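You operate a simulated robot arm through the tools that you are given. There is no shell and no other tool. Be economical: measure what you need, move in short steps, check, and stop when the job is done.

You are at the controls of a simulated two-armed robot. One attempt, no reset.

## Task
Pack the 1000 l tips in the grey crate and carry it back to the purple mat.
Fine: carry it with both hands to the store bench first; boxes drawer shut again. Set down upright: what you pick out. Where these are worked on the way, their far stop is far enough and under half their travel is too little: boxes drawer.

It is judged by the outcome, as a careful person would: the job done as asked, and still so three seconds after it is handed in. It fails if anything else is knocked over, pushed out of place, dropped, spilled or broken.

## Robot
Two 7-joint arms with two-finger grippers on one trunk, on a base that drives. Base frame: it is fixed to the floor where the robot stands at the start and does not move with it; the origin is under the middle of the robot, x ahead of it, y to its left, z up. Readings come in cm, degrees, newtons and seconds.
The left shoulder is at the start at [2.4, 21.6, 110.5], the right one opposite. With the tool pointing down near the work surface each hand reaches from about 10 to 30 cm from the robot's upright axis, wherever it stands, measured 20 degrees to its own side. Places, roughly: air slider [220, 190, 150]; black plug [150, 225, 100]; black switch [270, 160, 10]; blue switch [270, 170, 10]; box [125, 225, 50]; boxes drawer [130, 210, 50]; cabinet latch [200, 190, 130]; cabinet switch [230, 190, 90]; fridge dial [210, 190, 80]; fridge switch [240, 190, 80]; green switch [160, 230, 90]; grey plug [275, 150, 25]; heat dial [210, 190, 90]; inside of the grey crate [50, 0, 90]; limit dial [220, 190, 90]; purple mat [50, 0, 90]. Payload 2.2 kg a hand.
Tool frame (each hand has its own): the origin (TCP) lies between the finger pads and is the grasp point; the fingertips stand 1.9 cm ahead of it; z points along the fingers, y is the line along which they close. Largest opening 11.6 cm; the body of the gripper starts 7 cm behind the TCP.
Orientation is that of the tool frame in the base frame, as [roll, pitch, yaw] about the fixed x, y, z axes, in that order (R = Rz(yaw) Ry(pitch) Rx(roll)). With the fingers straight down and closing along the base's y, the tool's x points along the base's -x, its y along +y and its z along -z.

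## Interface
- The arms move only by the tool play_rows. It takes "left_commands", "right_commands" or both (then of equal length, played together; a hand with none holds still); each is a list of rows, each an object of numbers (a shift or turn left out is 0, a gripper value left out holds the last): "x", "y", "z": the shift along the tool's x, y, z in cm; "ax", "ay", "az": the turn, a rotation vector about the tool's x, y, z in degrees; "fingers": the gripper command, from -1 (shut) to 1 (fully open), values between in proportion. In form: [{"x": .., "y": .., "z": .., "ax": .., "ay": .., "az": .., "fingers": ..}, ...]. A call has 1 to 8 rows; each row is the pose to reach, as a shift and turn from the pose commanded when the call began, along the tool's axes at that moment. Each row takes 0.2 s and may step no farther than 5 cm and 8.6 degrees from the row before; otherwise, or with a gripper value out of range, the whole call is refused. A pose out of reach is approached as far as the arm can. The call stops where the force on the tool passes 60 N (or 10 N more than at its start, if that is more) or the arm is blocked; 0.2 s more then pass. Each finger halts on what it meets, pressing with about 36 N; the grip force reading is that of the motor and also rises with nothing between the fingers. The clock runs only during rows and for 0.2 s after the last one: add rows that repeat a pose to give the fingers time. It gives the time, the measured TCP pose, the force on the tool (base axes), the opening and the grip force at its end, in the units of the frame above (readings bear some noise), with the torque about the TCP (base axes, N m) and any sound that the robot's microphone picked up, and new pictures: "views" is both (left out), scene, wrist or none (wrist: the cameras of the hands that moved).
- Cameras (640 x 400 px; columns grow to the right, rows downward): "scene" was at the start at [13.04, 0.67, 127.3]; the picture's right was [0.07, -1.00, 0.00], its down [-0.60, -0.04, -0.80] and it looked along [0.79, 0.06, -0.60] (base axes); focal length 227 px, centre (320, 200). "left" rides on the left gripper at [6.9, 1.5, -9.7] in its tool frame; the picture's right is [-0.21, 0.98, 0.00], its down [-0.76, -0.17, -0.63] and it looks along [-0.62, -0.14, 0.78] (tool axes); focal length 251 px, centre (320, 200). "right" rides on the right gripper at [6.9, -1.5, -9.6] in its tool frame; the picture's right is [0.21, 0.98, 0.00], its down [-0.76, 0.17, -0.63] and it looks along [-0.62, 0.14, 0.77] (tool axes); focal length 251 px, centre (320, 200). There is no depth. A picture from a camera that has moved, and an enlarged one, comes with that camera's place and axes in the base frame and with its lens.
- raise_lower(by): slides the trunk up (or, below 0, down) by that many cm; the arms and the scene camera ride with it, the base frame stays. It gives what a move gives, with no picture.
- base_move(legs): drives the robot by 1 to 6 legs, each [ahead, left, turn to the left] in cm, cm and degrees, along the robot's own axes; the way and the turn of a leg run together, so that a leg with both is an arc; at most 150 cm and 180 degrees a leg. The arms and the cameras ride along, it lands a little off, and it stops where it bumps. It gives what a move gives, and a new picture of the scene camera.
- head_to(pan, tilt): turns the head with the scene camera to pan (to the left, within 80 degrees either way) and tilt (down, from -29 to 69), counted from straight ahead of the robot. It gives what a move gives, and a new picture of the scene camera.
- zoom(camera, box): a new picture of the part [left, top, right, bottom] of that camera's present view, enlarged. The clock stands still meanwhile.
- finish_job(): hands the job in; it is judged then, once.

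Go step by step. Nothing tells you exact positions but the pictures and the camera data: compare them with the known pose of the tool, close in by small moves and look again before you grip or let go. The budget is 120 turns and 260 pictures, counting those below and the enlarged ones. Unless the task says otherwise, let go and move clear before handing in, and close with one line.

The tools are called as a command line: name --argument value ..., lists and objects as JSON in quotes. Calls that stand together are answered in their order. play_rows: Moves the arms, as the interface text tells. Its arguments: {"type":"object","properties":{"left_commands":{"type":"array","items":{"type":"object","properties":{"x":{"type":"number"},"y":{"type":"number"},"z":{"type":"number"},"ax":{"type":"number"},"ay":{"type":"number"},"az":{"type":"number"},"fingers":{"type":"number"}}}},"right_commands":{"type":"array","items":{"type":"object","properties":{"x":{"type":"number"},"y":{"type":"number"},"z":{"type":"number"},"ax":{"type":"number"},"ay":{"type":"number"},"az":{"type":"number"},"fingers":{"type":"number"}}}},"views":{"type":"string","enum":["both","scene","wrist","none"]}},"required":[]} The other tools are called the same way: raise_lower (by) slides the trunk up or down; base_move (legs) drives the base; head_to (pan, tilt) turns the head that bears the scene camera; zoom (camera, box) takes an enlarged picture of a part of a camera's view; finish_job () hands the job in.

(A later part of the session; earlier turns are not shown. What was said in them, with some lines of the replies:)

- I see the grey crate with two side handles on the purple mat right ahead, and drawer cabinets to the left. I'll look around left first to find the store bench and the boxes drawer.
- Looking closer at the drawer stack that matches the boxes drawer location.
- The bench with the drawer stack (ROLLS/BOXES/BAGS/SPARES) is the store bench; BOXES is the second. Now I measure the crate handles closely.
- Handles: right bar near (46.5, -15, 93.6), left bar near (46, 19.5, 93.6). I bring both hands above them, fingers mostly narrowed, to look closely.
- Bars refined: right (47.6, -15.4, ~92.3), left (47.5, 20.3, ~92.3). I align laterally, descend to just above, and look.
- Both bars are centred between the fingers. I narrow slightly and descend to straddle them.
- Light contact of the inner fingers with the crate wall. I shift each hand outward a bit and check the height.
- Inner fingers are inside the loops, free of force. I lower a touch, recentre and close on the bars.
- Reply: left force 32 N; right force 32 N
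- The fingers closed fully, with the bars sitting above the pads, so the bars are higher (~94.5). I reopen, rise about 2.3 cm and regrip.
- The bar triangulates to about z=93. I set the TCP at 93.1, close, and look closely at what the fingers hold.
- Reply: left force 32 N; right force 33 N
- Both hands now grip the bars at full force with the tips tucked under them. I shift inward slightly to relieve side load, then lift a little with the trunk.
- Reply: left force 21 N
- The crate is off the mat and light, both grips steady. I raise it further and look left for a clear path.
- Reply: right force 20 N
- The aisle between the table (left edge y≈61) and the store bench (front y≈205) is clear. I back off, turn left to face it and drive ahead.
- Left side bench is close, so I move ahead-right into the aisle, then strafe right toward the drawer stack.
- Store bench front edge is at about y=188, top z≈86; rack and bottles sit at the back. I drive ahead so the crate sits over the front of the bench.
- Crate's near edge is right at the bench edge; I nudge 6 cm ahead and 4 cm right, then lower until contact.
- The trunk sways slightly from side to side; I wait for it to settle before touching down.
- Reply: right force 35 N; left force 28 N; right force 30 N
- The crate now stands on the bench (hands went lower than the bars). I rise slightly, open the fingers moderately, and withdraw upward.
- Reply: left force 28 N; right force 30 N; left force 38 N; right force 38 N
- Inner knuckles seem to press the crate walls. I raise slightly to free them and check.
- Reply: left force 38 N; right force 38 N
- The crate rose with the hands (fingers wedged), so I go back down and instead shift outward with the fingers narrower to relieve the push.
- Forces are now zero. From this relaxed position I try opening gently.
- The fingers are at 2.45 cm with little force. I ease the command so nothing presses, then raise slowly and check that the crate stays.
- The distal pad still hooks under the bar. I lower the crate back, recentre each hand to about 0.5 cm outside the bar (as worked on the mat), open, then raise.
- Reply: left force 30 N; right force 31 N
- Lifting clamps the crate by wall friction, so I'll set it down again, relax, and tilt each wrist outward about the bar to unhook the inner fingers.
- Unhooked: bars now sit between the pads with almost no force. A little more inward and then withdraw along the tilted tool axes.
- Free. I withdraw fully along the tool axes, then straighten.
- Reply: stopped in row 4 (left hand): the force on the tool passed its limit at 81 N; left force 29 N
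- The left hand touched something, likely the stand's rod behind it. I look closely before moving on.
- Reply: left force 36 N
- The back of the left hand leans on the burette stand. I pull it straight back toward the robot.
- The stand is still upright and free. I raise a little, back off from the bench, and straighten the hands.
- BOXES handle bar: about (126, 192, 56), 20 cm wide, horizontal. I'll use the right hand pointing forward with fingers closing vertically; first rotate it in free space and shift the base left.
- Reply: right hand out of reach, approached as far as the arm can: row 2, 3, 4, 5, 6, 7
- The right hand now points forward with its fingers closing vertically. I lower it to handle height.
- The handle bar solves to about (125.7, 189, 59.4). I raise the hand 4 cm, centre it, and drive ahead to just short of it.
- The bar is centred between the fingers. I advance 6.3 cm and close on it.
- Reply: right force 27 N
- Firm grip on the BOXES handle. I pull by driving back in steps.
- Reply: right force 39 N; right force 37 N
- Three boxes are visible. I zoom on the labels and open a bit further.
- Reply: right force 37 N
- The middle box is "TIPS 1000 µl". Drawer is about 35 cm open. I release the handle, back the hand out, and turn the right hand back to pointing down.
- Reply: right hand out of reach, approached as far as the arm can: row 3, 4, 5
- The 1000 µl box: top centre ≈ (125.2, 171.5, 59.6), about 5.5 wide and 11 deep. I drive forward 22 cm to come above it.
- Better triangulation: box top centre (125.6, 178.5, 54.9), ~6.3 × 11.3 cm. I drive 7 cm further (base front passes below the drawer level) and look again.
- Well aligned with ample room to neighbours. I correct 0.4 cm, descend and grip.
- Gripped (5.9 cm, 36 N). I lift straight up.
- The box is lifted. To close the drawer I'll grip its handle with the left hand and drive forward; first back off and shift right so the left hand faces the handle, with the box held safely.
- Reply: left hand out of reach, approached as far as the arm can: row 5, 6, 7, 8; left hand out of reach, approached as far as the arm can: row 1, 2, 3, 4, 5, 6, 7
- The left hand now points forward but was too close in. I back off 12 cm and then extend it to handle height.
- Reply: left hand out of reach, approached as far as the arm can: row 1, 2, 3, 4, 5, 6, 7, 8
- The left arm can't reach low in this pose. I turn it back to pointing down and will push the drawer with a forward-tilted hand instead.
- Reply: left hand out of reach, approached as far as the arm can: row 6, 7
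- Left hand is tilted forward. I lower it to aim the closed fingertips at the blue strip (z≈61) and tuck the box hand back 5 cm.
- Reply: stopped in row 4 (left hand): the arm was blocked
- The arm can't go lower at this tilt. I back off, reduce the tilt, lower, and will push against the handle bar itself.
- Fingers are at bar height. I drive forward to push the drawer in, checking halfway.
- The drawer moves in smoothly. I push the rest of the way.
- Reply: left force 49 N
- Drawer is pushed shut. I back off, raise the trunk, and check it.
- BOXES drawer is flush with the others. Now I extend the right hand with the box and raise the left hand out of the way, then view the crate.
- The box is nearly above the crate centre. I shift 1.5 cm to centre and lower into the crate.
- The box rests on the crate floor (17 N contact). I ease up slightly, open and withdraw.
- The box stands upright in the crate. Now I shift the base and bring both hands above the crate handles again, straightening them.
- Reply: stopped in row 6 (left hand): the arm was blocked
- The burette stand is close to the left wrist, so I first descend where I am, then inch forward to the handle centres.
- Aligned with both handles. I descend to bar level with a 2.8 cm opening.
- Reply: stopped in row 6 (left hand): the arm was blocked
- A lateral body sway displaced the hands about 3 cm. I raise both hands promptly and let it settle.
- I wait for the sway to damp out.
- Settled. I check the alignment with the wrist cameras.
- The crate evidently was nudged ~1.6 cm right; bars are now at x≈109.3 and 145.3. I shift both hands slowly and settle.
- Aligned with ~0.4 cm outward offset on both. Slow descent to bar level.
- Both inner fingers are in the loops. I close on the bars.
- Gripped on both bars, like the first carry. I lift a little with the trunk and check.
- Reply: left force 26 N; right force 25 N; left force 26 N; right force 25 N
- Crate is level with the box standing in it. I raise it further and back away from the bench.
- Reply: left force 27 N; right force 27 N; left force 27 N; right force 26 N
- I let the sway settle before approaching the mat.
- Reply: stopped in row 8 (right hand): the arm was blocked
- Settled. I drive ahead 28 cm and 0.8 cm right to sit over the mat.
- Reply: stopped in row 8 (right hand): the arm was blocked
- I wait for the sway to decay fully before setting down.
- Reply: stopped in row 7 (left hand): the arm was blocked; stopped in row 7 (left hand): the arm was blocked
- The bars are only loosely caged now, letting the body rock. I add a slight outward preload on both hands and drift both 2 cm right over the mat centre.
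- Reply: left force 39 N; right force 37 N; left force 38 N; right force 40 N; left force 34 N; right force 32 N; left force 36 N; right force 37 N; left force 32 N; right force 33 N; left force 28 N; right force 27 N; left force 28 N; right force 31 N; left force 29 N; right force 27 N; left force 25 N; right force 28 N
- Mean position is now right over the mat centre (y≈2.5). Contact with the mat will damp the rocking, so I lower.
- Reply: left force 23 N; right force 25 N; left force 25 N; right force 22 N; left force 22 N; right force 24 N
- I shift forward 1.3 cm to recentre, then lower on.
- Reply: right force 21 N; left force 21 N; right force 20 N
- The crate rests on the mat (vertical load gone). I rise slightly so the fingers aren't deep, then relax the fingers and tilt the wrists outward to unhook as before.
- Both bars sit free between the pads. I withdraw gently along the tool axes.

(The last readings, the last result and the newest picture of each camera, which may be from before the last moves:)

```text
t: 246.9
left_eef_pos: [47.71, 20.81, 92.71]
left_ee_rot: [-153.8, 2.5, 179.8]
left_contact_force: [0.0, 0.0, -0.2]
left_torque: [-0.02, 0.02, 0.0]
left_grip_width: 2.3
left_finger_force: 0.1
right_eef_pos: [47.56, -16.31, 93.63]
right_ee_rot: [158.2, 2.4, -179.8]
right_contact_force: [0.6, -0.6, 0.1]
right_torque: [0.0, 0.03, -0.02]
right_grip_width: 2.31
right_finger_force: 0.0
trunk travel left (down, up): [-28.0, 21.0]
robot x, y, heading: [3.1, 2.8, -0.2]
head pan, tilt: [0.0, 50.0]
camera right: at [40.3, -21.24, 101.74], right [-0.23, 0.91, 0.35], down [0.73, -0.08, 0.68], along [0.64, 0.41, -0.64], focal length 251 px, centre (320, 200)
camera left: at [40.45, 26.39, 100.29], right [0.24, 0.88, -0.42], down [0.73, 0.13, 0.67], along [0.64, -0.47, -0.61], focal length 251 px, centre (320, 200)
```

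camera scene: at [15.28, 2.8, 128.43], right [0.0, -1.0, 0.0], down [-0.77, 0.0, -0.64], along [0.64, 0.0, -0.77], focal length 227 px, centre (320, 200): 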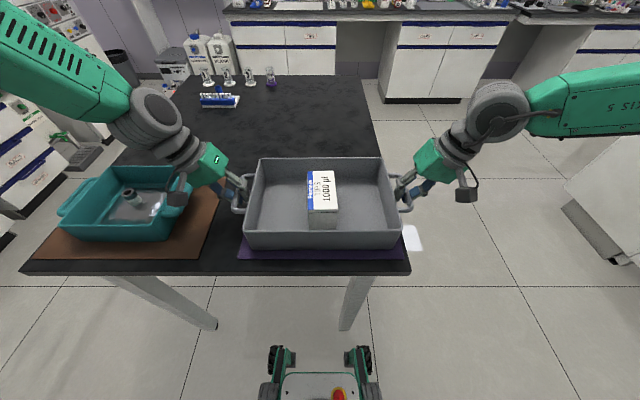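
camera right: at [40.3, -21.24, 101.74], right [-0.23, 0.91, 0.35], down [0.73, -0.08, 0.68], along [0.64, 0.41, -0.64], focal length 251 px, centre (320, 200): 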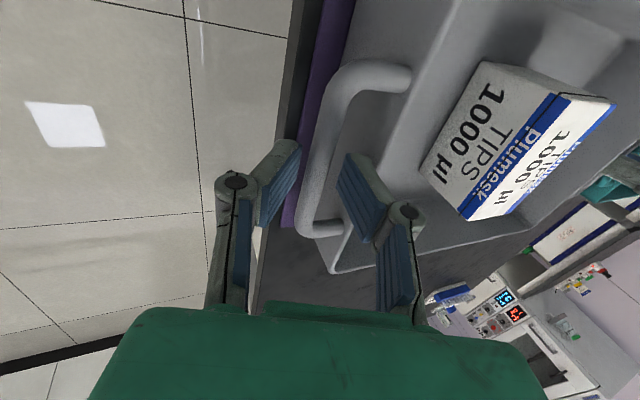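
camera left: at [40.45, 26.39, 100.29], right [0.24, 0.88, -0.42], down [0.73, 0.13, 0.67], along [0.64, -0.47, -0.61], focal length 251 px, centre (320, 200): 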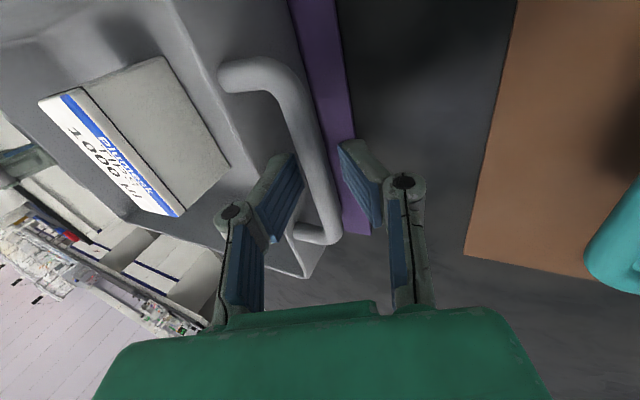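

Free of the crate with no forces. I withdraw fully upward along the tool axes.

play_rows --right_commands '[{"z": -2}, {"z": -5}, {"z": -9}, {"z": -13}, {"z": -13}]' --left_commands '[{"z": -2}, {"z": -5}, {"z": -9}, {"z": -13}, {"z": -13}]' --views "none"

raise_lower --by 8

base_move --legs '[[-30, 0, 0]]'

zoom --camera "scene" --box '[140, 60, 460, 260]'

```text
t: 248.1
left_eef_pos: [47.27, 26.38, 104.53]
left_ee_rot: [-153.8, 2.3, 179.8]
left_contact_force: [0.3, 0.8, 0.0]
left_torque: [0.01, 0.05, 0.0]
left_grip_width: 2.31
left_finger_force: 0.0
right_eef_pos: [47.31, -20.85, 105.42]
right_ee_rot: [158.5, 2.4, -179.8]
right_contact_force: [-0.1, -0.4, -0.6]
right_torque: [0.06, 0.0, 0.0]
right_grip_width: 2.31
right_finger_force: 0.1
trunk travel left (down, up): [-28.0, 21.0]
robot x, y, heading: [3.09, 3.1, -0.1]
head pan, tilt: [0.0, 50.0]
```

```text
t: 249.2
left_eef_pos: [47.28, 26.41, 112.58]
left_ee_rot: [-153.8, 2.5, 179.7]
left_contact_force: [-0.2, 0.2, -0.5]
left_torque: [0.0, 0.01, 0.0]
left_grip_width: 2.31
left_finger_force: 0.1
right_eef_pos: [47.25, -20.93, 113.47]
right_ee_rot: [158.4, 2.5, -179.8]
right_contact_force: [0.0, 0.0, -1.0]
right_torque: [0.03, 0.0, -0.03]
right_grip_width: 2.29
right_finger_force: 0.0
trunk travel left (down, up): [-36.0, 13.0]
robot x, y, heading: [3.16, 3.09, -0.3]
head pan, tilt: [0.0, 50.0]
```

```text
t: 251.3
left_eef_pos: [17.31, 26.4, 112.59]
left_ee_rot: [-153.8, 2.4, 179.5]
left_contact_force: [-0.7, 1.0, -0.3]
left_torque: [0.02, -0.01, -0.04]
left_grip_width: 2.32
left_finger_force: 0.1
right_eef_pos: [17.11, -20.91, 113.46]
right_ee_rot: [158.4, 2.5, 180.0]
right_contact_force: [0.4, -0.3, -0.5]
right_torque: [0.01, 0.0, -0.03]
right_grip_width: 2.32
right_finger_force: 0.0
trunk travel left (down, up): [-36.0, 13.0]
robot x, y, heading: [-26.79, 3.08, -0.2]
head pan, tilt: [0.0, 50.0]
camera scene: at [-14.64, 2.84, 136.42], right [-0.01, -1.0, 0.0], down [-0.77, 0.0, -0.64], along [0.64, 0.0, -0.77], focal length 227 px, centre (320, 200)
```

scene: 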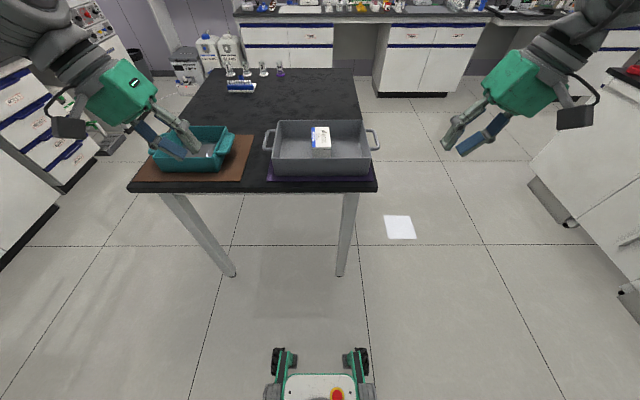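

```text
2.00 times, centred on (300, 160) of scene
camera zoom: at [-14.64, 2.84, 136.42], right [-0.01, -1.0, 0.0], down [-0.77, 0.0, -0.64], along [0.64, 0.0, -0.77], focal length 455 px, centre (360, 280)
```

zoom: 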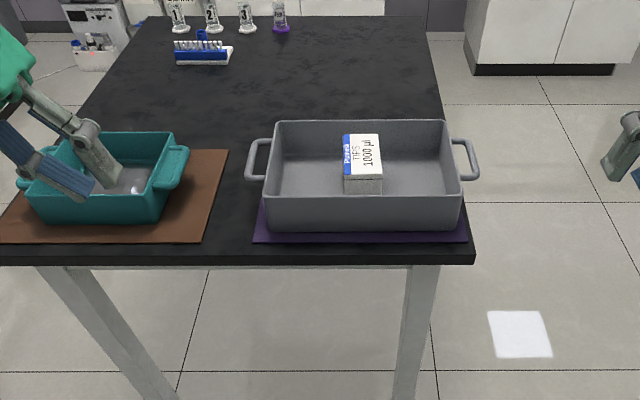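

The crate sits on the purple mat with the 1000 µl box upright in it. The drawer is shut and both hands are clear, so I hand in.

finish_job

```text
The job is handed in.
```

The 1000 µl tips are packed upright in the grey crate, which is back on the purple mat after going to the store bench in both hands, and the boxes drawer is shut. On the bench the left hand bumped the burette stand, which still looked upright, and the crate shifted about 1.6 cm when the robot swayed.
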